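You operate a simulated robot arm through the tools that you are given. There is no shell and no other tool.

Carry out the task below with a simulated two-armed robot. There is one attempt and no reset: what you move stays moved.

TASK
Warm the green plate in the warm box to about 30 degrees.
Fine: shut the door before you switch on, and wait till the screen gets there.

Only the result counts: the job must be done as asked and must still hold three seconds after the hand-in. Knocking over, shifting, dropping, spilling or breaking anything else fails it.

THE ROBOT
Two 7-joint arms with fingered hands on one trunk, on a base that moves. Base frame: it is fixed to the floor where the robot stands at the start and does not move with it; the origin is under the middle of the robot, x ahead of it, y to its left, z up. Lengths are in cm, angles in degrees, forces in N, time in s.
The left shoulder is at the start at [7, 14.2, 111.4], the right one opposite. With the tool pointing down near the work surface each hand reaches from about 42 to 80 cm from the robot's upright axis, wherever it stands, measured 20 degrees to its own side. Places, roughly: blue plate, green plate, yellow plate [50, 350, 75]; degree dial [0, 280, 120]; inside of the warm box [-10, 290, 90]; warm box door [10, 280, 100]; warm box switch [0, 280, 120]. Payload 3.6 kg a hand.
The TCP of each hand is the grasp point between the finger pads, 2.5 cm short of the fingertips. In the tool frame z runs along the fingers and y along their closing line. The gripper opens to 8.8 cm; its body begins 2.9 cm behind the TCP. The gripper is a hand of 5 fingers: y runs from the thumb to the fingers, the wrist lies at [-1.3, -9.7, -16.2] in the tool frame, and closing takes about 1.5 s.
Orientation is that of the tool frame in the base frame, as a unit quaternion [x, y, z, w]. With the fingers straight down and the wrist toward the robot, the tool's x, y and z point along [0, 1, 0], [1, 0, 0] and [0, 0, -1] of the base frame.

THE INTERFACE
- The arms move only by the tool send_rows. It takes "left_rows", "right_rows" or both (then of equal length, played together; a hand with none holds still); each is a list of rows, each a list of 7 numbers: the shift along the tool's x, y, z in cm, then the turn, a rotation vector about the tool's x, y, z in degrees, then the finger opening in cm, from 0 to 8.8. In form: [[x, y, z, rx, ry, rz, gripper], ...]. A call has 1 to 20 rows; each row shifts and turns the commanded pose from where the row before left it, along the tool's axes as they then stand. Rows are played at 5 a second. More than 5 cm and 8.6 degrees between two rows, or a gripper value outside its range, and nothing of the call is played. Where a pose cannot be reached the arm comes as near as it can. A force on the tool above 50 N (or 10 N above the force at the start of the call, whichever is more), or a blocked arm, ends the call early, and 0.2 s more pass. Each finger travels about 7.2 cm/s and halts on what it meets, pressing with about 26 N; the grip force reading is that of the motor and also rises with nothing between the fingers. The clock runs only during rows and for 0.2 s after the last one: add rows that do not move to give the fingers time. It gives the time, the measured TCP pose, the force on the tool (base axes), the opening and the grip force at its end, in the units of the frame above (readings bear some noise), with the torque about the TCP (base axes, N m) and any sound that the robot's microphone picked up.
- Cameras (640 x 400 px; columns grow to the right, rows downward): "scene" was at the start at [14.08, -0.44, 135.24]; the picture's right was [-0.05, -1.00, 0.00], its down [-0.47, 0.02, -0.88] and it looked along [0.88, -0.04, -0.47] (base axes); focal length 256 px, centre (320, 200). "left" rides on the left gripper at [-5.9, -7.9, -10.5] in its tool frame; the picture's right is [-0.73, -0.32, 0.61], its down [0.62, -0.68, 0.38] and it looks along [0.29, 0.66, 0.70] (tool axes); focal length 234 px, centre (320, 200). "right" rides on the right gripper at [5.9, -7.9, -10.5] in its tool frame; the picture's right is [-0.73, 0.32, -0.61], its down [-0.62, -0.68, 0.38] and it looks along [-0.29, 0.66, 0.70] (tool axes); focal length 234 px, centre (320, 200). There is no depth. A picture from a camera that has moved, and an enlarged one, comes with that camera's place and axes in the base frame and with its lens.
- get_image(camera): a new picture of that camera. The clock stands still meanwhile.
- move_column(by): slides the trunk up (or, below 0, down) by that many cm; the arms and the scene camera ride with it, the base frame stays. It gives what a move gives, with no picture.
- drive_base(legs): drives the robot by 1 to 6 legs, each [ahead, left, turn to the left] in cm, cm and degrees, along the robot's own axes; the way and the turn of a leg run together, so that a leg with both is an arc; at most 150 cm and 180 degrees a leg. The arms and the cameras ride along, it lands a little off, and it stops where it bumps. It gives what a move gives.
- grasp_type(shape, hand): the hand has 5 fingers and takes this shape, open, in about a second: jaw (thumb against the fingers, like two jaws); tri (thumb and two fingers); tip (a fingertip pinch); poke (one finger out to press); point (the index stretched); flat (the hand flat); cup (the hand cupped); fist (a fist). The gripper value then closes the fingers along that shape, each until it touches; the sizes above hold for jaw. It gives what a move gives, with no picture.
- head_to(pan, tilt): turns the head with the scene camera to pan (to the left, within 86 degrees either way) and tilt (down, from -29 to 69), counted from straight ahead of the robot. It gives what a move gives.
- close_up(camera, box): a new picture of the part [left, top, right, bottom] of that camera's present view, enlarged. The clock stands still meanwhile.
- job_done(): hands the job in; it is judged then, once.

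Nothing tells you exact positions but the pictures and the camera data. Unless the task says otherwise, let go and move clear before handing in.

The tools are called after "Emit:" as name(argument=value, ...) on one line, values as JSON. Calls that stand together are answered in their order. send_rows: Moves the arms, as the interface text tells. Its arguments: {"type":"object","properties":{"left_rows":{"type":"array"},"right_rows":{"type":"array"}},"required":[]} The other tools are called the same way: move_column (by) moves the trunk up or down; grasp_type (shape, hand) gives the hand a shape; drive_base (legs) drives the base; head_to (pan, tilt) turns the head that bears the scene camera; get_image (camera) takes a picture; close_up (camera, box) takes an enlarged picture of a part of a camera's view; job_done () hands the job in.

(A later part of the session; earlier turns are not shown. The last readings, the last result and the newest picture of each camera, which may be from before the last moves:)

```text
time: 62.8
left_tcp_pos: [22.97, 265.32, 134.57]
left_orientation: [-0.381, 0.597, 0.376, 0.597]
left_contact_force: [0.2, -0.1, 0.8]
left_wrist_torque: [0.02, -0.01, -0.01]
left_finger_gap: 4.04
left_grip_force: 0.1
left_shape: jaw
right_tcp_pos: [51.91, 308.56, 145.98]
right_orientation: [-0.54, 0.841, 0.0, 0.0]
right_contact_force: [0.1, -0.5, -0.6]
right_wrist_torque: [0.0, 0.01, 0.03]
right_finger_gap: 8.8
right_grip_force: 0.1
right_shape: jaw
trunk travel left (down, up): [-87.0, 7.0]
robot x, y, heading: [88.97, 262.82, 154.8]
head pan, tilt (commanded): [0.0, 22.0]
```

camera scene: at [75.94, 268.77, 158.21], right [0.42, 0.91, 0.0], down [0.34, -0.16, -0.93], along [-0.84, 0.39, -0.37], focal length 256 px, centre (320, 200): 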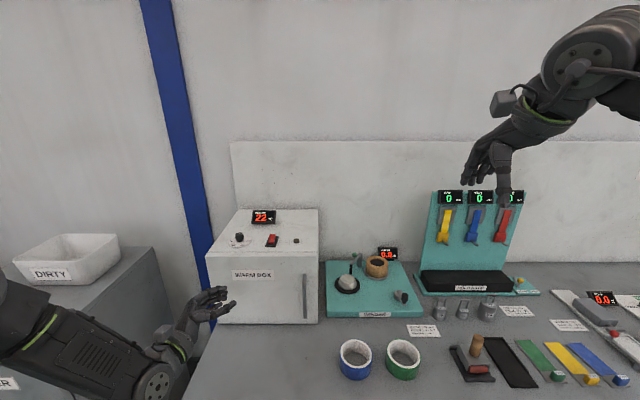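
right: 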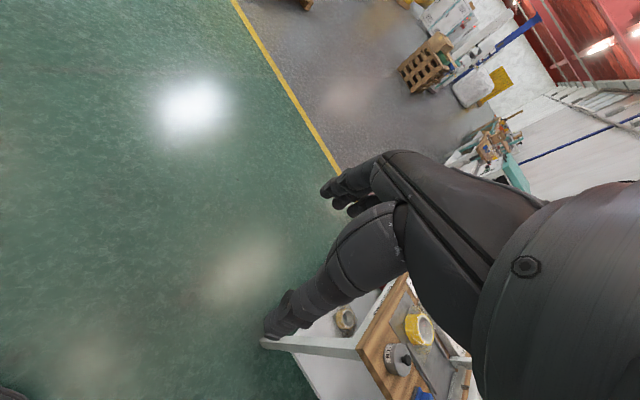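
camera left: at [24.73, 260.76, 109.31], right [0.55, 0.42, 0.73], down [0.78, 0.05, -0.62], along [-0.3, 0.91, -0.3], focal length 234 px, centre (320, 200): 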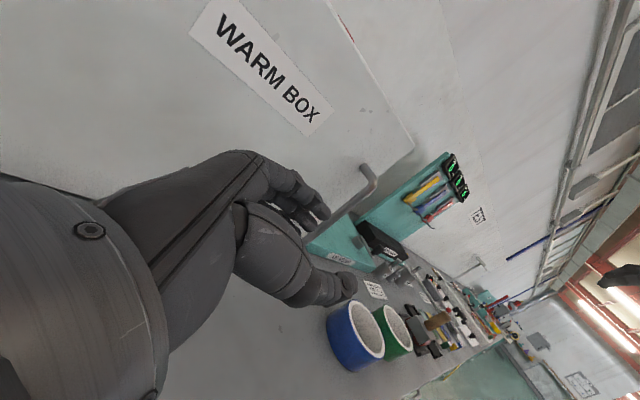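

Good. I'll raise the right hand for clearance, then lower the trunk so the left hand ends up at handle height about level with the shoulder.

Emit:
send_rows(right_rows=[[0, -1, -3, 0, 0, 0, 8.8], [0, -1, -3, 0, 0, 0, 8.8], [0, -1, -3, 0, 0, 0, 8.8], [0, -1, -3, 0, 0, 0, 8.8]])

Emit:
move_column(by=-34)

Emit:
get_image(camera="scene")

Emit:
close_up(camera="left", box=[230, 140, 430, 265])

```text
time: 63.8
left_tcp_pos: [23.01, 265.13, 134.61]
left_orientation: [-0.38, 0.597, 0.378, 0.597]
left_contact_force: [0.5, 0.4, -0.1]
left_wrist_torque: [0.04, 0.0, 0.01]
left_finger_gap: 4.05
left_grip_force: 0.0
left_shape: jaw
right_tcp_pos: [55.73, 306.73, 158.15]
right_orientation: [-0.539, 0.842, 0.0, -0.001]
right_contact_force: [-0.3, 0.2, 1.0]
right_wrist_torque: [0.02, 0.01, 0.01]
right_finger_gap: 8.73
right_grip_force: 0.2
right_shape: jaw
trunk travel left (down, up): [-87.0, 7.0]
robot x, y, heading: [88.93, 263.06, 155.3]
head pan, tilt (commanded): [0.0, 22.0]
```

```text
time: 67.1
left_tcp_pos: [22.85, 265.35, 100.59]
left_orientation: [-0.381, 0.598, 0.376, 0.597]
left_contact_force: [0.6, -1.0, -1.1]
left_wrist_torque: [-0.02, 0.0, 0.01]
left_finger_gap: 4.02
left_grip_force: 0.0
left_shape: jaw
right_tcp_pos: [55.53, 306.75, 123.92]
right_orientation: [-0.539, 0.842, 0.0, 0.0]
right_contact_force: [-0.7, -0.9, 0.2]
right_wrist_torque: [-0.03, 0.02, -0.03]
right_finger_gap: 8.78
right_grip_force: 0.0
right_shape: jaw
trunk travel left (down, up): [-53.0, 41.0]
robot x, y, heading: [88.91, 262.76, 155.3]
head pan, tilt (commanded): [0.0, 22.0]
```

```text
taken
camera scene: at [75.95, 268.8, 124.21], right [0.42, 0.91, 0.0], down [0.34, -0.16, -0.93], along [-0.84, 0.39, -0.37], focal length 256 px, centre (320, 200)
```

scene: 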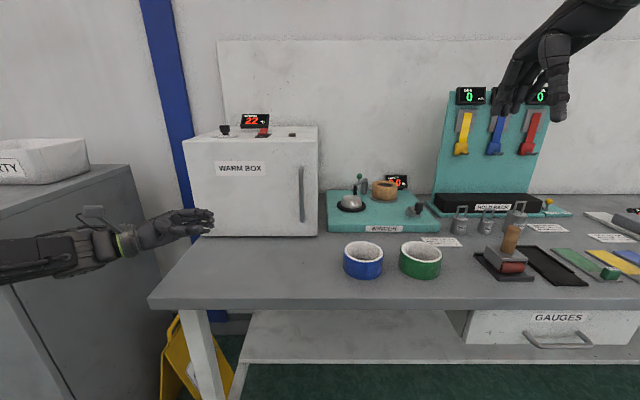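

```text
3.20 times, centred on (330, 202) of left
camera zoom: at [25.59, 252.6, 106.51], right [0.55, 0.41, 0.73], down [0.78, 0.05, -0.62], along [-0.3, 0.91, -0.29], focal length 749 px, centre (288, 192)
```

zoom: 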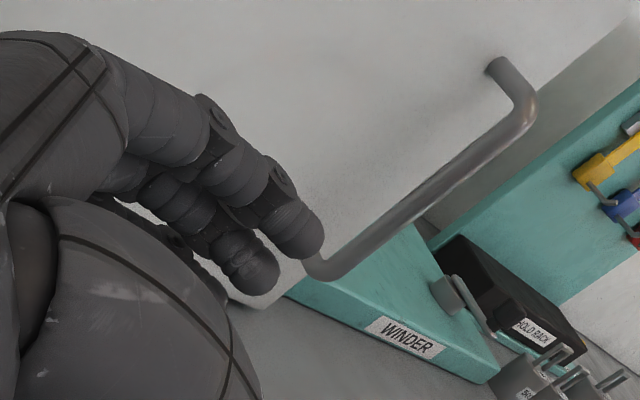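

I'll zoom the scene camera onto the handle and hand to pin the bar's position better.

Emit:
close_up(camera="scene", box=[180, 150, 340, 250])

```text
4.00 times, centred on (260, 200) of scene
camera zoom: at [75.95, 268.8, 124.21], right [0.42, 0.91, 0.0], down [0.34, -0.16, -0.93], along [-0.84, 0.39, -0.37], focal length 1025 px, centre (560, 200)
```

zoom: 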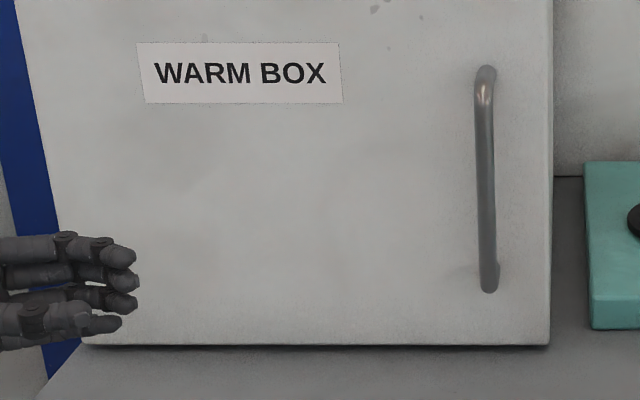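

The bar is now at about 15 cm ahead and 20 cm right of the left TCP. I'll test moving the hand right in free space at this height.

Emit:
send_rows(left_rows=[[0, 0, 2.5, 0, 0, 0, 4], [0, 0, 2.5, 0, 0, 0, 4], [0, 0, 2.5, 0, 0, 0, 4], [0, 0, 2.5, 0, 0, 0, 4], [0, 0, 2.5, 0, 0, 0, 4], [0, 0, 2.5, 0, 0, 0, 4]])

```text
time: 68.5
left_tcp_pos: [29.34, 279.07, 100.54]
left_orientation: [-0.381, 0.597, 0.377, 0.597]
left_contact_force: [0.4, 0.7, 0.5]
left_wrist_torque: [0.0, -0.01, -0.03]
left_finger_gap: 4.04
left_grip_force: 0.0
left_shape: jaw
right_tcp_pos: [55.67, 306.86, 124.03]
right_orientation: [-0.539, 0.842, 0.0, -0.001]
right_contact_force: [0.1, -0.7, -0.1]
right_wrist_torque: [-0.04, 0.02, -0.04]
right_finger_gap: 8.76
right_grip_force: 0.0
right_shape: jaw
trunk travel left (down, up): [-53.0, 41.0]
robot x, y, heading: [88.83, 262.82, 155.5]
head pan, tilt (commanded): [0.0, 22.0]
```

Reachable. Now testing the forward reach at this lateral position.

Emit:
send_rows(left_rows=[[0, 2, 0, 0, 0, 0, 4], [0, 2, 0, 0, 0, 0, 4], [0, 2, 0, 0, 0, 0, 4], [0, 2, 0, 0, 0, 0, 4]])

Emit:
get_image(camera="left")

Emit:
close_up(camera="scene", box=[180, 150, 340, 250])

```text
time: 69.5
left_tcp_pos: [22.54, 281.85, 100.73]
left_orientation: [-0.381, 0.596, 0.378, 0.596]
left_contact_force: [0.0, -0.8, 0.2]
left_wrist_torque: [-0.01, -0.01, 0.03]
left_finger_gap: 4.02
left_grip_force: 0.1
left_shape: jaw
left hand out of reach, approached as far as the arm can: row 4
right_tcp_pos: [55.57, 306.81, 124.11]
right_orientation: [-0.54, 0.841, 0.0, 0.0]
right_contact_force: [0.1, -0.9, -0.5]
right_wrist_torque: [0.01, 0.0, 0.0]
right_finger_gap: 8.77
right_grip_force: 0.1
right_shape: jaw
trunk travel left (down, up): [-53.0, 41.0]
robot x, y, heading: [89.01, 262.52, 155.1]
head pan, tilt (commanded): [0.0, 22.0]
```

```text
taken
camera left: at [25.25, 269.09, 106.62], right [0.55, 0.42, 0.73], down [0.78, 0.05, -0.62], along [-0.3, 0.91, -0.3], focal length 234 px, centre (320, 200)
```

left: 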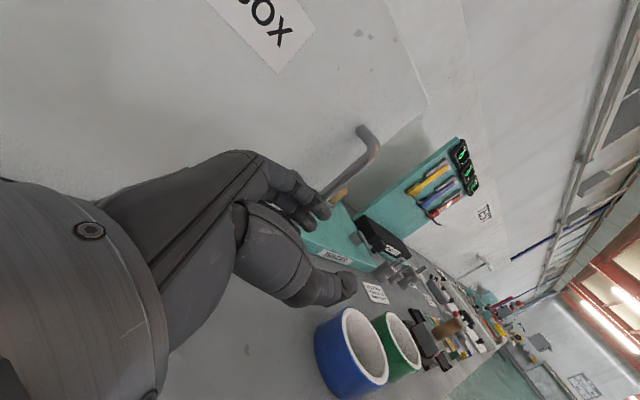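

```text
4.00 times, centred on (260, 200) of scene
camera zoom: at [75.92, 268.79, 124.21], right [0.42, 0.91, 0.0], down [0.34, -0.16, -0.93], along [-0.84, 0.39, -0.37], focal length 1025 px, centre (560, 200)
```

zoom: 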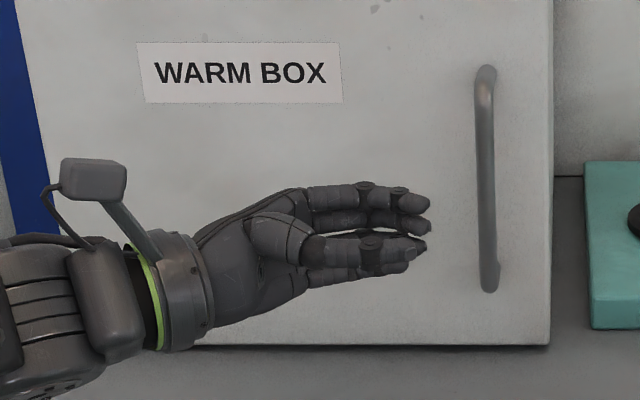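

The hand reaches to about 68 cm ahead. I'll pull it back 8 cm and drive 11 cm closer so the handle falls inside that range.

Emit:
send_rows(left_rows=[[0, -2, 0, 0, 0, 0, 4], [0, -2, 0, 0, 0, 0, 4], [0, -2, 0, 0, 0, 0, 4], [0, -2, 0, 0, 0, 0, 4]])

Emit:
drive_base(legs=[[10.5, 0, 0]])

Emit:
head_to(pan=-5, tilt=25)

Emit:
get_image(camera="scene")

Emit:
close_up(camera="left", box=[230, 110, 430, 235])

```text
time: 70.5
left_tcp_pos: [29.91, 278.35, 100.86]
left_orientation: [-0.379, 0.597, 0.377, 0.598]
left_contact_force: [0.8, 0.9, 0.7]
left_wrist_torque: [0.0, 0.0, 0.02]
left_finger_gap: 4.04
left_grip_force: 0.0
left_shape: jaw
right_tcp_pos: [55.61, 306.82, 124.09]
right_orientation: [-0.539, 0.842, 0.0, 0.0]
right_contact_force: [-0.5, 1.1, 0.1]
right_wrist_torque: [-0.01, 0.03, 0.02]
right_finger_gap: 8.77
right_grip_force: 0.0
right_shape: jaw
trunk travel left (down, up): [-53.0, 41.0]
robot x, y, heading: [89.01, 262.89, 155.5]
head pan, tilt (commanded): [0.0, 22.0]
```

```text
time: 71.7
left_tcp_pos: [20.26, 282.87, 100.72]
left_orientation: [-0.381, 0.598, 0.377, 0.597]
left_contact_force: [-0.2, -0.7, 0.8]
left_wrist_torque: [0.01, 0.0, 0.03]
left_finger_gap: 4.03
left_grip_force: 0.2
left_shape: jaw
right_tcp_pos: [46.0, 311.19, 124.11]
right_orientation: [-0.54, 0.842, -0.001, 0.0]
right_contact_force: [0.8, -0.1, 0.2]
right_wrist_torque: [0.02, -0.02, -0.02]
right_finger_gap: 8.77
right_grip_force: 0.0
right_shape: jaw
trunk travel left (down, up): [-53.0, 41.0]
robot x, y, heading: [79.48, 267.22, 155.1]
head pan, tilt (commanded): [0.0, 22.0]
```

```text
time: 72.4
left_tcp_pos: [20.29, 282.84, 100.72]
left_orientation: [-0.381, 0.598, 0.377, 0.597]
left_contact_force: [-0.4, 0.6, 0.9]
left_wrist_torque: [0.01, -0.02, -0.01]
left_finger_gap: 4.03
left_grip_force: 0.1
left_shape: jaw
right_tcp_pos: [45.97, 311.12, 124.03]
right_orientation: [-0.54, 0.842, 0.0, 0.0]
right_contact_force: [0.7, 0.4, -0.3]
right_wrist_torque: [0.04, 0.02, -0.01]
right_finger_gap: 8.77
right_grip_force: 0.0
right_shape: jaw
trunk travel left (down, up): [-53.0, 41.0]
robot x, y, heading: [79.65, 267.4, 155.3]
head pan, tilt (commanded): [-5.0, 25.0]
```

```text
taken
camera scene: at [66.77, 273.9, 123.72], right [0.49, 0.87, 0.0], down [0.37, -0.21, -0.91], along [-0.79, 0.45, -0.42], focal length 256 px, centre (320, 200)
```

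scene: 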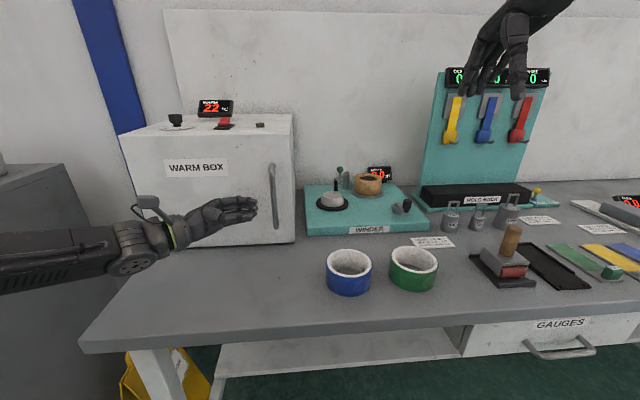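

```text
3.20 times, centred on (330, 172) of left
camera zoom: at [22.88, 270.07, 106.62], right [0.55, 0.41, 0.73], down [0.78, 0.05, -0.62], along [-0.3, 0.91, -0.3], focal length 749 px, centre (288, 288)
```

zoom: 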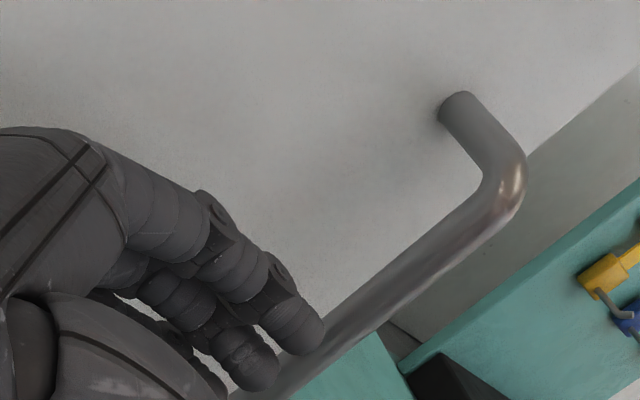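

I'll zoom the scene camera to compare hand and bar directly.

Emit:
close_up(camera="scene", box=[180, 140, 310, 240])

```text
4.00 times, centred on (245, 190) of scene
camera zoom: at [66.77, 273.9, 123.72], right [0.49, 0.87, 0.0], down [0.37, -0.21, -0.91], along [-0.79, 0.45, -0.42], focal length 1025 px, centre (620, 240)
```

zoom: 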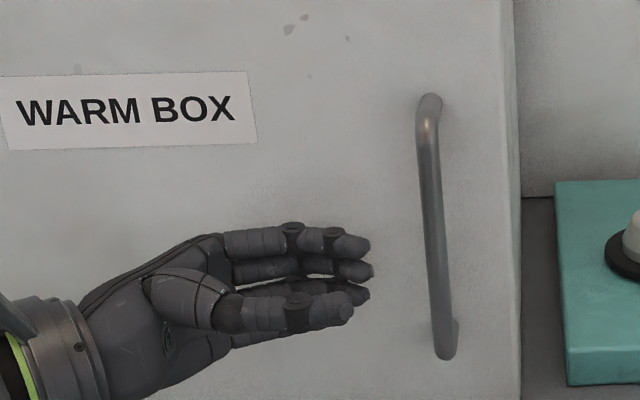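

The bar is about 4.8 cm ahead and 5.7 cm right of the TCP. I'll move ahead 4.2 cm so the fingers line up with the gap behind the bar.

Emit:
send_rows(left_rows=[[0, 1.4, 0, 0, 0, 0, 4], [0, 1.4, 0, 0, 0, 0, 4], [0, 1.4, 0, 0, 0, 0, 4]])

Emit:
close_up(camera="left", box=[230, 90, 430, 255])

Emit:
close_up(camera="scene", box=[180, 140, 310, 240])

```text
time: 73.2
left_tcp_pos: [16.9, 284.45, 100.89]
left_orientation: [-0.379, 0.598, 0.378, 0.597]
left_contact_force: [18.1, -14.1, -4.7]
left_wrist_torque: [-0.25, -0.4, 0.55]
left_finger_gap: 3.6
left_grip_force: 0.1
left_shape: jaw
right_tcp_pos: [46.45, 311.01, 124.3]
right_orientation: [-0.541, 0.841, 0.002, -0.002]
right_contact_force: [-0.8, 0.4, 0.0]
right_wrist_torque: [0.03, 0.01, -0.01]
right_finger_gap: 8.77
right_grip_force: 0.0
right_shape: jaw
trunk travel left (down, up): [-53.0, 41.0]
robot x, y, heading: [79.75, 267.05, 155.3]
head pan, tilt (commanded): [-5.0, 25.0]
```

```text
2.42 times, centred on (330, 172) of left
camera zoom: at [19.48, 271.56, 106.75], right [0.55, 0.41, 0.73], down [0.78, 0.05, -0.62], along [-0.3, 0.91, -0.29], focal length 568 px, centre (296, 267)
```

zoom: 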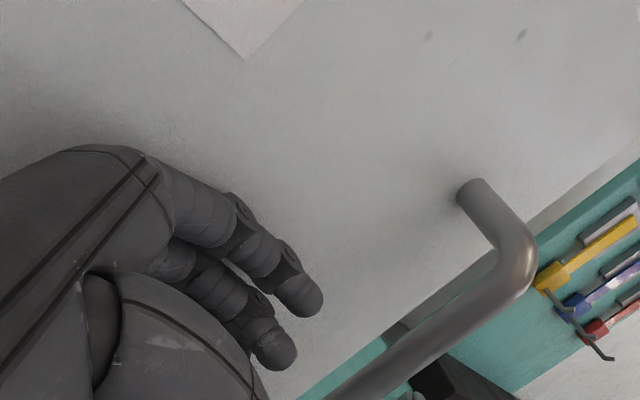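

```text
4.00 times, centred on (245, 190) of scene
camera zoom: at [67.21, 273.58, 123.77], right [0.49, 0.87, 0.0], down [0.36, -0.21, -0.91], along [-0.79, 0.45, -0.42], focal length 1025 px, centre (620, 240)
```

zoom: 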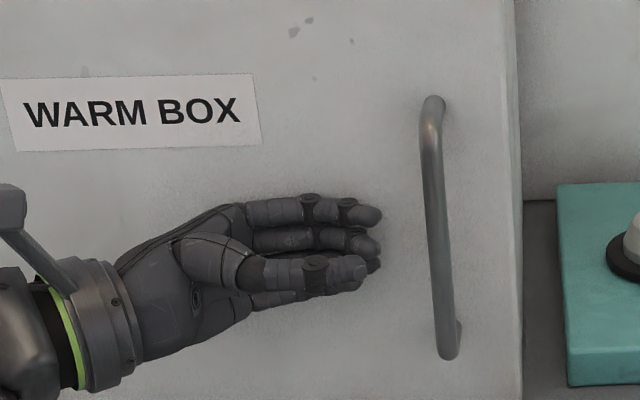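

The knuckles touched the door slightly. I'll back off and angle the fingers about 12° toward the door so the knuckles clear it, and open the grip a little.

Emit:
send_rows(left_rows=[[0, -1, 0, 0, 0, 0, 4.5], [0, 0, 0, -6, 0, 0, 4.5], [0, 0, 0, -6, 0, 0, 4.5], [0, 0, 0, 0, 0, 0, 4.5]])

Emit:
close_up(camera="left", box=[230, 90, 430, 255])

Emit:
close_up(camera="scene", box=[180, 140, 310, 240])

```text
time: 74.2
left_tcp_pos: [17.45, 284.18, 100.67]
left_orientation: [-0.441, 0.555, 0.436, 0.554]
left_contact_force: [-0.2, 0.5, 0.3]
left_wrist_torque: [0.01, 0.01, 0.04]
left_finger_gap: 4.47
left_grip_force: 0.0
left_shape: jaw
right_tcp_pos: [46.01, 311.25, 124.02]
right_orientation: [-0.54, 0.842, 0.0, 0.0]
right_contact_force: [-0.2, 0.5, 0.1]
right_wrist_torque: [0.02, -0.03, -0.02]
right_finger_gap: 8.76
right_grip_force: 0.0
right_shape: jaw
trunk travel left (down, up): [-53.0, 41.0]
robot x, y, heading: [79.23, 267.03, 155.1]
head pan, tilt (commanded): [-5.0, 25.0]
```

```text
2.42 times, centred on (330, 172) of left
camera zoom: at [22.62, 272.24, 106.62], right [0.45, 0.52, 0.73], down [0.75, 0.21, -0.62], along [-0.48, 0.83, -0.3], focal length 568 px, centre (296, 267)
```

zoom: 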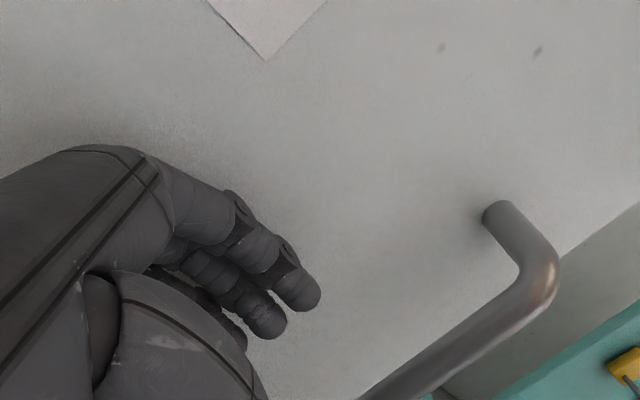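

```text
4.00 times, centred on (245, 190) of scene
camera zoom: at [66.79, 273.89, 123.73], right [0.5, 0.87, 0.0], down [0.37, -0.21, -0.91], along [-0.79, 0.45, -0.42], focal length 1025 px, centre (620, 240)
```

zoom: 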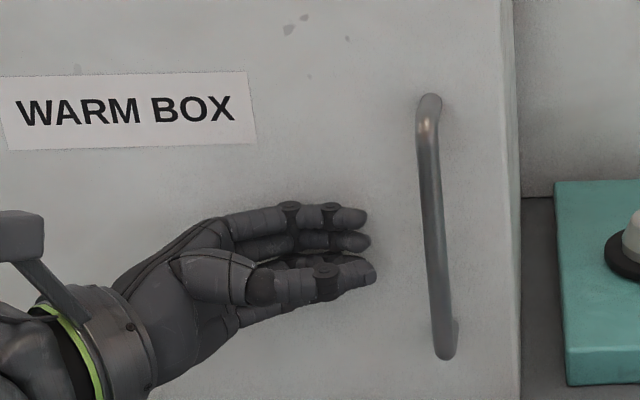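

The geometry checks out: with the fingers angled, they should slide into the gap with about half a centimetre on each side. I'll move right so the fingers pass behind the bar.

Emit:
send_rows(left_rows=[[0, 0.39, 0.08, 0, 0, 0, 4.5], [0, -0.28, 1.4, 0, 0, 0, 4.5], [0, -0.28, 1.4, 0, 0, 0, 4.5], [0, -0.28, 1.4, 0, 0, 0, 4.5], [0, -0.28, 1.4, 0, 0, 0, 4.5]])

Emit:
close_up(camera="left", box=[230, 90, 430, 255])

Emit:
close_up(camera="scene", box=[180, 140, 310, 240])

```text
time: 75.4
left_tcp_pos: [19.5, 289.49, 100.76]
left_orientation: [-0.441, 0.554, 0.438, 0.553]
left_contact_force: [3.3, -3.3, 0.0]
left_wrist_torque: [-0.05, -0.02, 0.14]
left_finger_gap: 4.35
left_grip_force: 0.0
left_shape: jaw
right_tcp_pos: [46.14, 311.26, 124.15]
right_orientation: [-0.539, 0.842, 0.001, 0.0]
right_contact_force: [0.9, -0.9, -0.4]
right_wrist_torque: [0.01, -0.01, 0.01]
right_finger_gap: 8.75
right_grip_force: 0.1
right_shape: jaw
trunk travel left (down, up): [-53.0, 41.0]
robot x, y, heading: [79.13, 266.74, 155.2]
head pan, tilt (commanded): [-5.0, 25.0]
```

```text
2.42 times, centred on (330, 172) of left
camera zoom: at [24.7, 277.56, 106.68], right [0.45, 0.52, 0.72], down [0.75, 0.21, -0.62], along [-0.48, 0.83, -0.29], focal length 568 px, centre (296, 267)
```

zoom: 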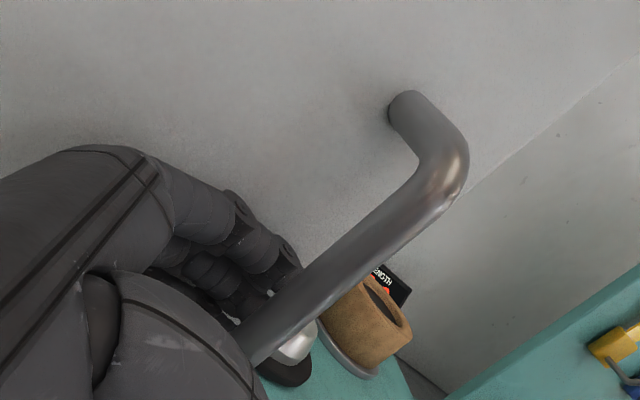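

```text
4.00 times, centred on (245, 190) of scene
camera zoom: at [66.94, 273.84, 123.74], right [0.5, 0.87, 0.0], down [0.37, -0.21, -0.91], along [-0.79, 0.45, -0.42], focal length 1025 px, centre (620, 240)
```

zoom: 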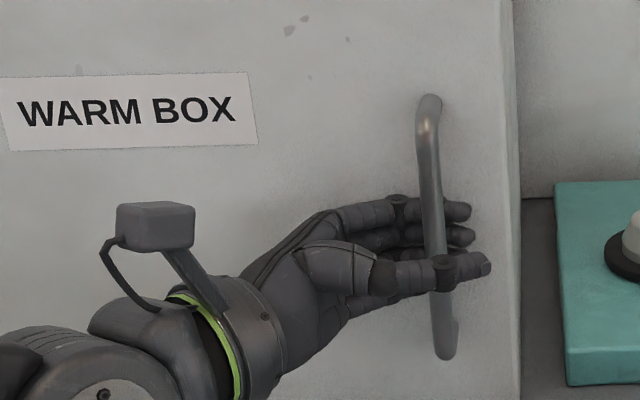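

The fingers are behind the bar and the thumb is in front. I'll close loosely around the bar.

Emit:
send_rows(left_rows=[[0, 0, 0, 0, 0, 0, 3], [0, 0, 0, 0, 0, 0, 2], [0, 0, 0, 0, 0, 0, 2], [0, 0, 0, 0, 0, 0, 2]])

Emit:
send_rows(left_rows=[[0, -0.6, -0.2, 0, 0, 0, 2], [0, -0.8, -0.25, 0, 0, 0, 2], [0, -0.8, -0.3, 0, 0, 0, 2], [0, -0.8, -0.3, 0, 0, 0, 2]])

Emit:
close_up(camera="scene", box=[110, 100, 320, 260])

```text
time: 76.4
left_tcp_pos: [19.27, 289.46, 100.68]
left_orientation: [-0.44, 0.555, 0.437, 0.554]
left_contact_force: [-0.3, 1.5, 0.2]
left_wrist_torque: [0.02, 0.02, -0.03]
left_finger_gap: 2.03
left_grip_force: 0.0
left_shape: jaw
right_tcp_pos: [45.9, 311.18, 124.03]
right_orientation: [-0.54, 0.842, 0.0, 0.0]
right_contact_force: [0.4, 0.5, -0.2]
right_wrist_torque: [-0.01, -0.02, -0.03]
right_finger_gap: 8.79
right_grip_force: 0.0
right_shape: jaw
trunk travel left (down, up): [-53.0, 41.0]
robot x, y, heading: [79.81, 267.04, 155.3]
head pan, tilt (commanded): [-5.0, 25.0]
```

```text
time: 77.4
left_tcp_pos: [21.96, 287.78, 100.71]
left_orientation: [-0.441, 0.554, 0.437, 0.554]
left_contact_force: [0.5, 0.1, -0.2]
left_wrist_torque: [0.02, 0.01, -0.03]
left_finger_gap: 2.02
left_grip_force: 0.1
left_shape: jaw
right_tcp_pos: [46.11, 311.18, 124.14]
right_orientation: [-0.539, 0.842, 0.0, 0.001]
right_contact_force: [0.2, 0.3, 0.3]
right_wrist_torque: [-0.04, -0.06, -0.04]
right_finger_gap: 8.75
right_grip_force: 0.1
right_shape: jaw
trunk travel left (down, up): [-53.0, 41.0]
robot x, y, heading: [79.37, 267.18, 155.1]
head pan, tilt (commanded): [-5.0, 25.0]
```

```text
2.50 times, centred on (215, 180) of scene
camera zoom: at [66.83, 273.87, 123.73], right [0.5, 0.87, 0.0], down [0.37, -0.21, -0.91], along [-0.79, 0.45, -0.42], focal length 641 px, centre (582, 250)
```

zoom: 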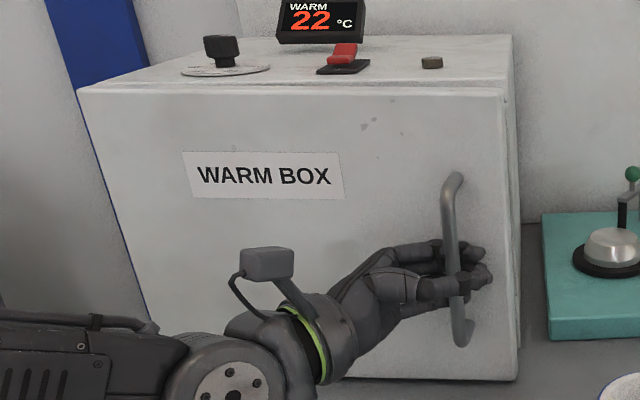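

The door is already cracking open with almost no force. I'll keep pulling along the arc with the arm.

Emit:
send_rows(left_rows=[[0, -1.18, -0.55, 0, 0, 0, 2], [0, -1.18, -0.55, 0, 0, 0, 2], [0, -1.14, -0.66, 0, 0, 0, 2], [0, -1.14, -0.66, 0, 0, 0, 2], [0, -1.07, -0.76, 0, 0, 0, 2], [0, -1.07, -0.76, 0, 0, 0, 2]])

Emit:
get_image(camera="scene")

```text
time: 78.8
left_tcp_pos: [27.69, 282.45, 100.79]
left_orientation: [-0.44, 0.554, 0.437, 0.555]
left_contact_force: [-0.2, 0.2, 0.6]
left_wrist_torque: [-0.01, -0.03, 0.01]
left_finger_gap: 2.03
left_grip_force: 0.1
left_shape: jaw
right_tcp_pos: [46.01, 311.24, 124.13]
right_orientation: [-0.539, 0.842, 0.0, 0.0]
right_contact_force: [-0.3, 0.8, 0.2]
right_wrist_torque: [0.03, -0.02, -0.01]
right_finger_gap: 8.75
right_grip_force: 0.0
right_shape: jaw
trunk travel left (down, up): [-53.0, 41.0]
robot x, y, heading: [79.21, 267.33, 155.2]
head pan, tilt (commanded): [-5.0, 25.0]
```

```text
taken
camera scene: at [66.84, 273.85, 123.73], right [0.5, 0.87, 0.0], down [0.37, -0.21, -0.91], along [-0.79, 0.45, -0.42], focal length 256 px, centre (320, 200)
```

scene: 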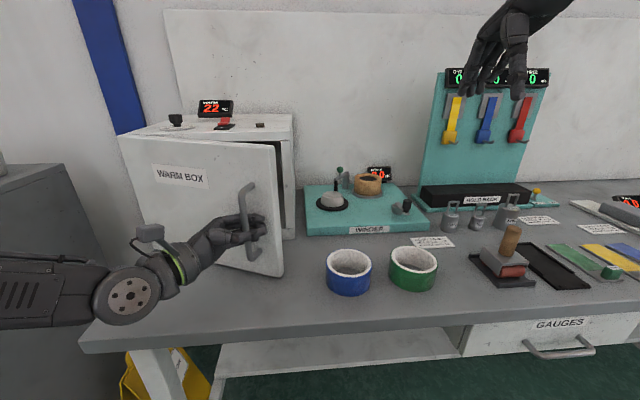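

The door is about 20° open and the tape rings are clear of its sweep. I'll keep pulling along the arc.

Emit:
send_rows(left_rows=[[0, -0.99, -0.85, 0, 0, 0, 2], [0, -0.99, -0.85, 0, 0, 0, 2], [0, -0.93, -0.93, 0, 0, 0, 2], [0, -0.93, -0.93, 0, 0, 0, 2], [0, -0.84, -1.0, 0, 0, 0, 2], [0, -0.84, -1.0, 0, 0, 0, 2]])

Emit:
get_image(camera="scene")

```text
time: 80.2
left_tcp_pos: [31.9, 275.65, 100.64]
left_orientation: [-0.441, 0.554, 0.437, 0.555]
left_contact_force: [-2.3, -0.6, 0.1]
left_wrist_torque: [-0.03, 0.07, -0.01]
left_finger_gap: 2.04
left_grip_force: 0.0
left_shape: jaw
right_tcp_pos: [45.93, 311.19, 124.08]
right_orientation: [-0.539, 0.842, 0.0, 0.0]
right_contact_force: [-0.9, 0.1, 0.5]
right_wrist_torque: [-0.01, -0.02, 0.02]
right_finger_gap: 8.8
right_grip_force: 0.2
right_shape: jaw
trunk travel left (down, up): [-53.0, 41.0]
robot x, y, heading: [79.84, 267.0, 155.7]
head pan, tilt (commanded): [-5.0, 25.0]
```

```text
taken
camera scene: at [66.77, 273.8, 123.73], right [0.5, 0.87, 0.0], down [0.37, -0.21, -0.91], along [-0.79, 0.45, -0.42], focal length 256 px, centre (320, 200)
```

scene: 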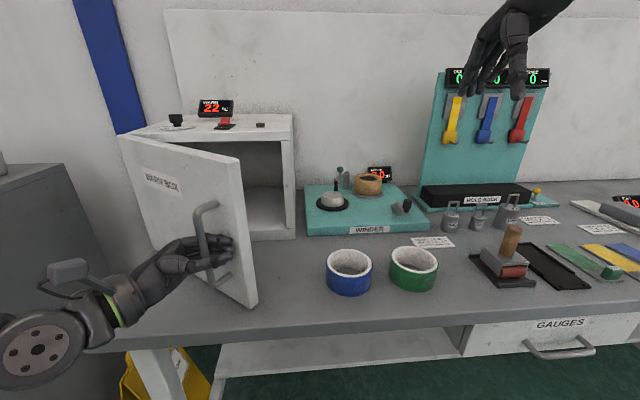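

Opening nicely (about 40°). Continuing the arc.

Emit:
send_rows(left_rows=[[0, -0.7, -1.11, 0, 0, 0, 2], [0, -0.7, -1.11, 0, 0, 0, 2], [0, -0.7, -1.11, 0, 0, 0, 2], [0, -0.7, -1.11, 0, 0, 0, 2], [0, -0.5, -1.21, 0, 0, 0, 2], [0, -0.5, -1.21, 0, 0, 0, 2], [0, -0.5, -1.21, 0, 0, 0, 2], [0, -0.5, -1.21, 0, 0, 0, 2]])

Emit:
get_image(camera="scene")

```text
time: 82.0
left_tcp_pos: [33.8, 265.7, 100.64]
left_orientation: [-0.442, 0.553, 0.437, 0.555]
left_contact_force: [-30.1, 2.3, 9.1]
left_wrist_torque: [0.27, 0.53, -0.92]
left_finger_gap: 2.17
left_grip_force: 0.1
left_shape: jaw
right_tcp_pos: [45.43, 311.35, 123.83]
right_orientation: [-0.54, 0.842, -0.002, 0.002]
right_contact_force: [-0.2, 0.2, 0.2]
right_wrist_torque: [0.01, 0.03, 0.03]
right_finger_gap: 8.77
right_grip_force: 0.0
right_shape: jaw
trunk travel left (down, up): [-53.0, 41.0]
robot x, y, heading: [79.62, 266.91, 155.3]
head pan, tilt (commanded): [-5.0, 25.0]
```

```text
taken
camera scene: at [66.19, 273.94, 123.67], right [0.5, 0.87, 0.0], down [0.37, -0.21, -0.9], along [-0.78, 0.45, -0.43], focal length 256 px, centre (320, 200)
```

scene: 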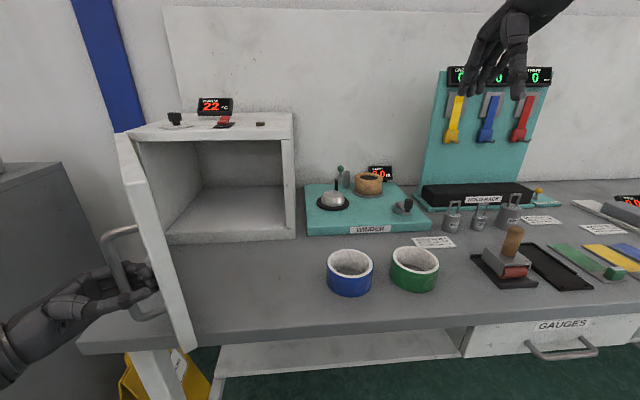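

The door is well open, but my arc is slightly too wide, loading the handle. I'll ease the hand inward a little and continue to the left.

Emit:
send_rows(left_rows=[[0, 0.8, 0.16, 0, 0, 0, 2], [0, 0.0, -1.2, 0, 0, 0, 2], [0, 0.0, -1.2, 0, 0, 0, 2], [0, 0.0, -1.2, 0, 0, 0, 2], [0, 0.0, -1.2, 0, 0, 0, 2]])

Emit:
get_image(camera="scene")

```text
time: 83.2
left_tcp_pos: [32.7, 261.3, 100.96]
left_orientation: [-0.44, 0.555, 0.437, 0.554]
left_contact_force: [0.3, 0.5, -0.1]
left_wrist_torque: [0.01, 0.01, 0.02]
left_finger_gap: 2.0
left_grip_force: 0.1
left_shape: jaw
right_tcp_pos: [45.91, 311.29, 123.99]
right_orientation: [-0.539, 0.842, 0.0, 0.0]
right_contact_force: [-0.4, -1.2, 0.9]
right_wrist_torque: [-0.02, -0.02, 0.02]
right_finger_gap: 8.77
right_grip_force: 0.2
right_shape: jaw
trunk travel left (down, up): [-53.0, 41.0]
robot x, y, heading: [79.47, 267.66, 155.4]
head pan, tilt (commanded): [-5.0, 25.0]
```

```text
taken
camera scene: at [66.83, 273.88, 123.73], right [0.5, 0.87, 0.0], down [0.37, -0.21, -0.91], along [-0.79, 0.45, -0.42], focal length 256 px, centre (320, 200)
```

scene: 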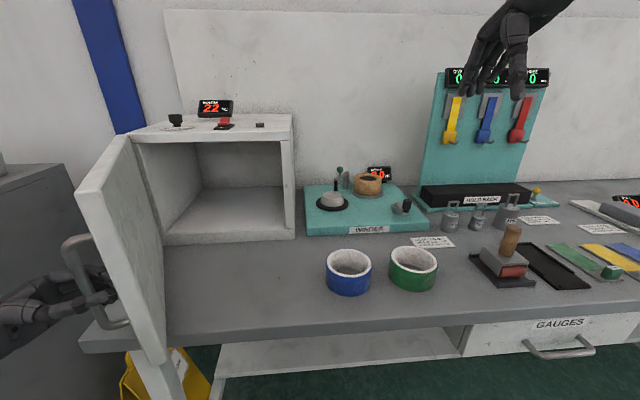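

Door is roughly 80° open with no load. A few more steps to take it past 90°.

Emit:
send_rows(left_rows=[[0, 0.2, -1.2, 0, 0, 0, 2], [0, 0.25, -1.2, 0, 0, 0, 2], [0, 0.3, -1.2, 0, 0, 0, 2], [0, 0.35, -1.2, 0, 0, 0, 2], [0, 0.4, -1.2, 0, 0, 0, 2], [0, 0.45, -1.2, 0, 0, 0, 2]])

Emit:
get_image(camera="scene")

```text
time: 84.6
left_tcp_pos: [29.01, 254.91, 100.85]
left_orientation: [-0.44, 0.554, 0.438, 0.554]
left_contact_force: [-0.3, -0.1, -0.1]
left_wrist_torque: [0.01, 0.01, -0.02]
left_finger_gap: 2.0
left_grip_force: 0.0
left_shape: jaw
right_tcp_pos: [46.01, 311.25, 124.09]
right_orientation: [-0.54, 0.842, 0.001, 0.0]
right_contact_force: [-0.7, 0.0, 0.3]
right_wrist_torque: [-0.01, 0.02, 0.04]
right_finger_gap: 8.75
right_grip_force: 0.0
right_shape: jaw
trunk travel left (down, up): [-53.0, 41.0]
robot x, y, heading: [79.78, 267.39, 155.3]
head pan, tilt (commanded): [-5.0, 25.0]
```

```text
taken
camera scene: at [66.8, 273.87, 123.73], right [0.5, 0.87, 0.0], down [0.37, -0.21, -0.91], along [-0.79, 0.45, -0.42], focal length 256 px, centre (320, 200)
```

scene: 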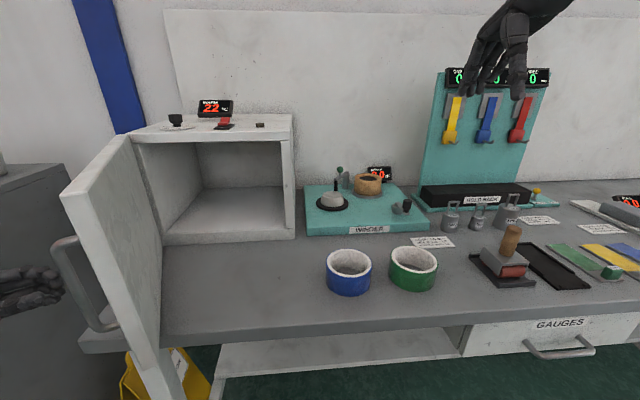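

The hand slipped off the handle but the door is about 88° open, which is enough. I'll move the left hand clear to the left, then back straight off and look.

Emit:
send_rows(left_rows=[[0, 0.2, -1.5, 0, 0, 0, 2], [0, 0.2, -1.5, 0, 0, 0, 2]])

Emit:
drive_base(legs=[[-22, 0, 0]])

Emit:
get_image(camera="scene")

```text
time: 85.2
left_tcp_pos: [27.96, 251.91, 100.94]
left_orientation: [-0.44, 0.555, 0.437, 0.554]
left_contact_force: [0.3, -0.2, -0.6]
left_wrist_torque: [0.0, 0.03, 0.02]
left_finger_gap: 2.0
left_grip_force: 0.1
left_shape: jaw
right_tcp_pos: [46.02, 311.24, 124.1]
right_orientation: [-0.539, 0.842, 0.001, 0.0]
right_contact_force: [0.5, 0.6, 0.1]
right_wrist_torque: [0.01, 0.01, 0.0]
right_finger_gap: 8.76
right_grip_force: 0.0
right_shape: jaw
trunk travel left (down, up): [-53.0, 41.0]
robot x, y, heading: [79.25, 267.5, 155.7]
head pan, tilt (commanded): [-5.0, 25.0]
```

```text
time: 86.8
left_tcp_pos: [47.85, 242.85, 100.89]
left_orientation: [-0.441, 0.555, 0.437, 0.554]
left_contact_force: [0.6, -0.2, -0.4]
left_wrist_torque: [0.0, 0.02, 0.0]
left_finger_gap: 2.02
left_grip_force: 0.0
left_shape: jaw
right_tcp_pos: [66.0, 302.1, 124.13]
right_orientation: [-0.54, 0.842, 0.0, 0.0]
right_contact_force: [0.1, -0.3, -0.1]
right_wrist_torque: [0.01, 0.02, -0.02]
right_finger_gap: 8.76
right_grip_force: 0.0
right_shape: jaw
trunk travel left (down, up): [-53.0, 41.0]
robot x, y, heading: [98.96, 257.93, 155.2]
head pan, tilt (commanded): [-5.0, 25.0]
```

```text
taken
camera scene: at [86.73, 264.74, 123.73], right [0.5, 0.87, 0.0], down [0.37, -0.21, -0.91], along [-0.79, 0.45, -0.42], focal length 256 px, centre (320, 200)
```

scene: 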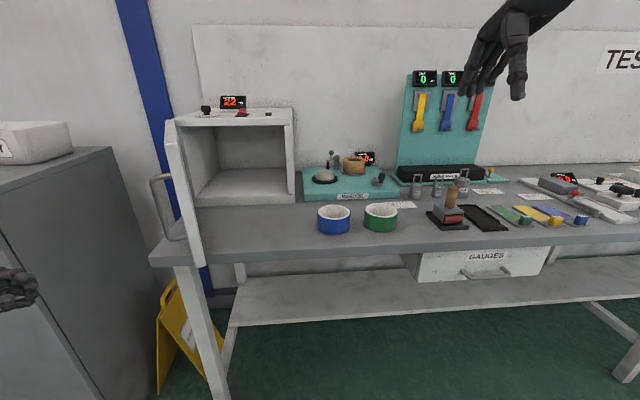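

The door stays open. Now I'll raise the trunk a bit and drive right to bring the green plate in front of the right hand.

Emit:
move_column(by=12)

Emit:
drive_base(legs=[[0, -45, 0], [8, 0, 0]])

Emit:
head_to(pan=-15, tilt=38)

Emit:
get_image(camera="scene")

Emit:
get_image(camera="right")

```text
time: 88.3
left_tcp_pos: [47.85, 242.9, 112.99]
left_orientation: [-0.441, 0.554, 0.437, 0.555]
left_contact_force: [-0.1, 0.6, -0.3]
left_wrist_torque: [0.0, 0.04, -0.04]
left_finger_gap: 2.03
left_grip_force: 0.1
left_shape: jaw
right_tcp_pos: [65.95, 302.08, 136.13]
right_orientation: [-0.54, 0.842, 0.0, 0.0]
right_contact_force: [-0.9, -0.2, -0.1]
right_wrist_torque: [0.01, 0.04, 0.05]
right_finger_gap: 8.79
right_grip_force: 0.0
right_shape: jaw
trunk travel left (down, up): [-65.0, 29.0]
robot x, y, heading: [99.12, 257.96, 155.5]
head pan, tilt (commanded): [-5.0, 25.0]
```

```text
time: 91.7
left_tcp_pos: [59.64, 287.37, 113.05]
left_orientation: [-0.44, 0.556, 0.436, 0.555]
left_contact_force: [0.4, 0.0, 0.7]
left_wrist_torque: [0.03, -0.01, -0.05]
left_finger_gap: 1.98
left_grip_force: 0.0
left_shape: jaw
right_tcp_pos: [77.9, 346.56, 136.13]
right_orientation: [-0.538, 0.843, 0.0, 0.0]
right_contact_force: [-0.5, -0.4, 0.4]
right_wrist_torque: [-0.01, -0.06, -0.04]
right_finger_gap: 8.76
right_grip_force: 0.1
right_shape: jaw
trunk travel left (down, up): [-65.0, 29.0]
robot x, y, heading: [110.9, 303.04, 155.0]
head pan, tilt (commanded): [-5.0, 25.0]
```

```text
time: 92.5
left_tcp_pos: [59.53, 287.48, 112.85]
left_orientation: [-0.441, 0.555, 0.435, 0.555]
left_contact_force: [-0.6, 0.6, -0.5]
left_wrist_torque: [-0.02, 0.01, -0.01]
left_finger_gap: 2.02
left_grip_force: 0.2
left_shape: jaw
right_tcp_pos: [77.73, 346.66, 136.07]
right_orientation: [-0.539, 0.842, 0.0, 0.0]
right_contact_force: [-0.3, -0.3, 0.3]
right_wrist_torque: [-0.01, -0.01, 0.03]
right_finger_gap: 8.76
right_grip_force: 0.2
right_shape: jaw
trunk travel left (down, up): [-65.0, 29.0]
robot x, y, heading: [111.28, 302.61, 155.3]
head pan, tilt (commanded): [-15.0, 38.0]
```

```text
taken
camera scene: at [99.81, 310.22, 133.69], right [0.64, 0.77, 0.0], down [0.47, -0.39, -0.79], along [-0.61, 0.5, -0.62], focal length 256 px, centre (320, 200)
```

scene: 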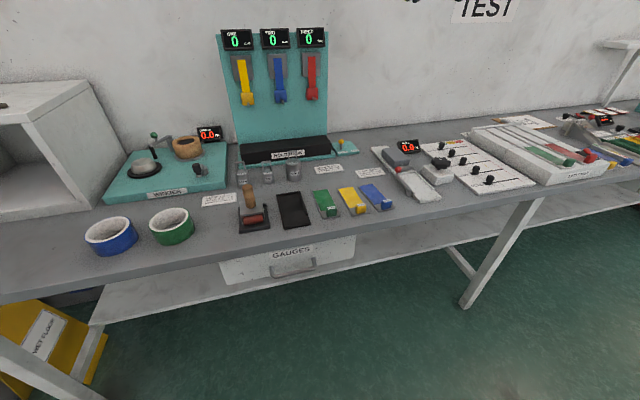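

```text
taken
camera right: at [82.56, 338.1, 146.53], right [0.01, 0.79, 0.61], down [0.88, 0.28, -0.38], along [-0.47, 0.54, -0.7], focal length 234 px, centre (320, 200)
```

right: 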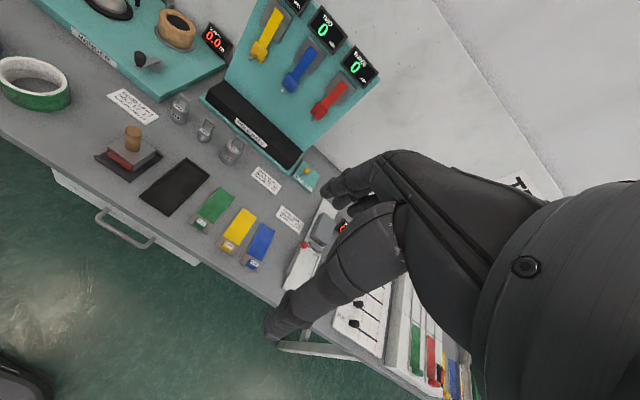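

The green plate is in view of both cameras. I'll zoom in on both to fix its grip block precisely.

Emit:
close_up(camera="scene", box=[270, 160, 410, 250])

Emit:
close_up(camera="right", box=[160, 160, 300, 280])

```text
4.44 times, centred on (340, 205) of scene
camera zoom: at [99.81, 310.22, 133.69], right [0.64, 0.77, 0.0], down [0.47, -0.39, -0.79], along [-0.61, 0.5, -0.62], focal length 1139 px, centre (231, 178)
```

zoom: 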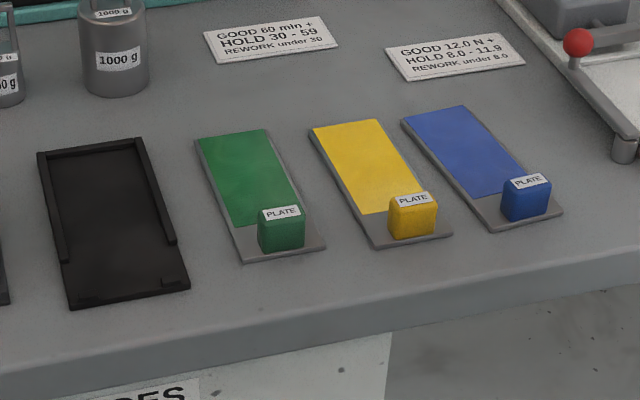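

```text
3.33 times, centred on (230, 220) of right
camera zoom: at [82.56, 338.1, 146.53], right [0.01, 0.79, 0.61], down [0.88, 0.28, -0.38], along [-0.47, 0.54, -0.7], focal length 781 px, centre (620, 133)
```

zoom: 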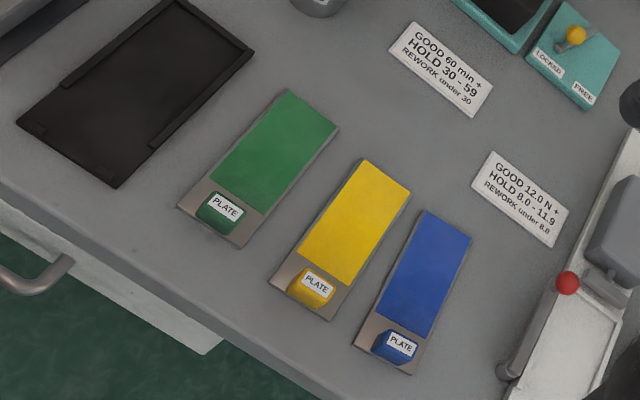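

The green plate's block centers near [59.3, 347.7], from about z 85.5 to 88. I'll bring the right hand above it with the thumb in front of the block and the fingers behind.

Emit:
send_rows(right_rows=[[1.36, 3.4, 3.5, 0, 0, 0, 8.8], [1.36, 3.4, 3.5, 0, 0, 0, 8.8], [1.36, 3.4, 3.5, 0, 0, 0, 8.8], [1.36, 3.4, 3.5, 0, 0, 0, 8.8], [1.36, 3.4, 3.5, 0, 0, 0, 8.8], [0, 0, 3.5, 0, 0, 0, 8.8], [0, 0, 3.5, 0, 0, 0, 8.8], [0, 0, 3, 0, 0, 0, 8.8]])

Emit:
get_image(camera="right")

Emit:
close_up(camera="scene", box=[250, 140, 420, 250])

```text
refused: row 1 steps farther than a row can; nothing moved
```

```text
taken
camera right: at [82.56, 338.1, 146.53], right [0.01, 0.79, 0.61], down [0.88, 0.28, -0.38], along [-0.47, 0.54, -0.7], focal length 234 px, centre (320, 200)
```

right: 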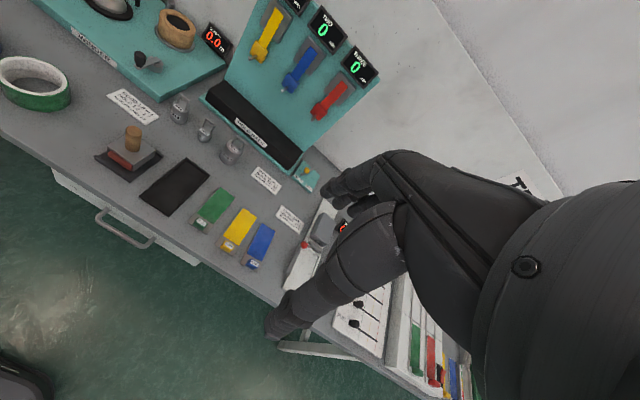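

```text
3.64 times, centred on (335, 195) of scene
camera zoom: at [99.81, 310.22, 133.69], right [0.64, 0.77, 0.0], down [0.47, -0.39, -0.79], along [-0.61, 0.5, -0.62], focal length 932 px, centre (266, 218)
```

zoom: 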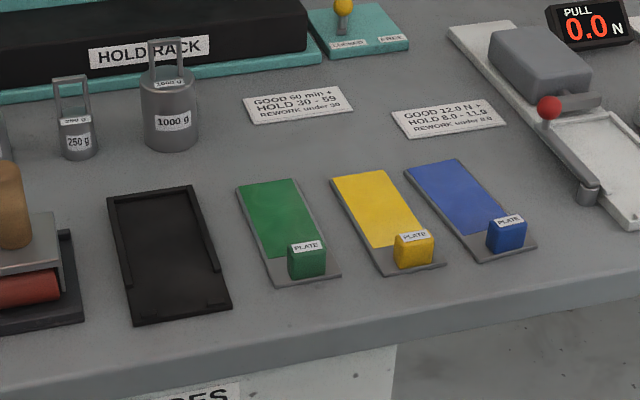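

That step was slightly too long; I'll use smaller rows.

Emit:
send_rows(right_rows=[[1.13, 2.86, 3, 0, 0, 0, 8.8], [1.13, 2.86, 3, 0, 0, 0, 8.8], [1.13, 2.86, 3, 0, 0, 0, 8.8], [1.13, 2.86, 3, 0, 0, 0, 8.8], [1.13, 2.86, 3, 0, 0, 0, 8.8], [1.13, 2.86, 3, 0, 0, 0, 8.8], [0, 0, 3.5, 0, 0, 0, 8.8], [0, 0, 3.5, 0, 0, 0, 8.8], [0, 0, 3, 0, 0, 0, 8.8]])

Emit:
get_image(camera="right")

Emit:
close_up(camera="scene", box=[250, 140, 420, 250])

```text
time: 94.5
left_tcp_pos: [59.48, 287.39, 112.94]
left_orientation: [-0.441, 0.555, 0.436, 0.555]
left_contact_force: [0.2, 0.3, 0.1]
left_wrist_torque: [0.02, -0.02, 0.01]
left_finger_gap: 2.03
left_grip_force: 0.1
left_shape: jaw
right_tcp_pos: [59.37, 347.78, 108.11]
right_orientation: [-0.539, 0.843, 0.0, -0.001]
right_contact_force: [-0.7, 0.6, 0.7]
right_wrist_torque: [0.03, 0.02, 0.02]
right_finger_gap: 8.76
right_grip_force: 0.0
right_shape: jaw
trunk travel left (down, up): [-65.0, 29.0]
robot x, y, heading: [111.02, 302.55, 155.0]
head pan, tilt (commanded): [-15.0, 38.0]
```

```text
taken
camera right: at [64.14, 339.13, 118.58], right [0.01, 0.8, 0.61], down [0.88, 0.28, -0.38], along [-0.48, 0.54, -0.7], focal length 234 px, centre (320, 200)
```

right: 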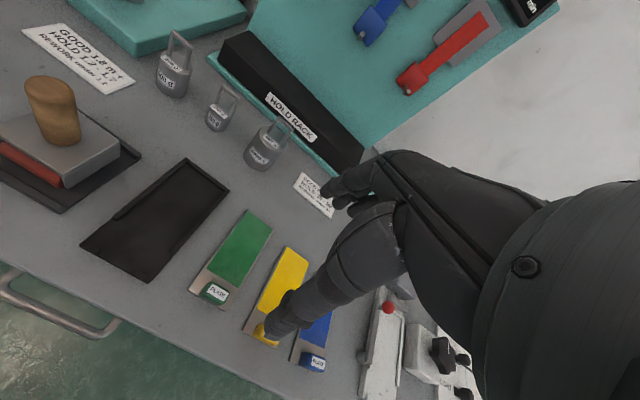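

```text
3.64 times, centred on (335, 195) of scene
camera zoom: at [99.83, 310.24, 133.69], right [0.64, 0.77, 0.0], down [0.47, -0.39, -0.79], along [-0.6, 0.5, -0.62], focal length 932 px, centre (266, 218)
```

zoom: 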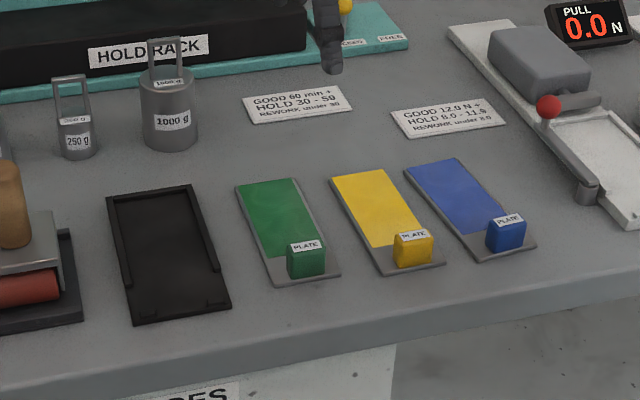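

Emit:
close_up(camera="right", box=[170, 200, 350, 340])

```text
2.86 times, centred on (260, 270) of right
camera zoom: at [64.14, 339.13, 118.58], right [0.01, 0.8, 0.61], down [0.88, 0.28, -0.38], along [-0.48, 0.54, -0.7], focal length 669 px, centre (491, 0)
```

zoom: 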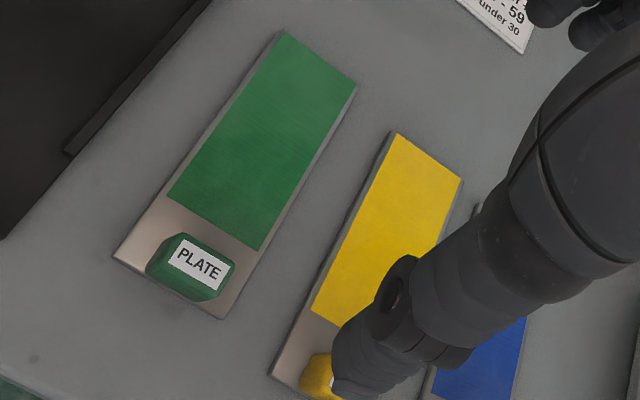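

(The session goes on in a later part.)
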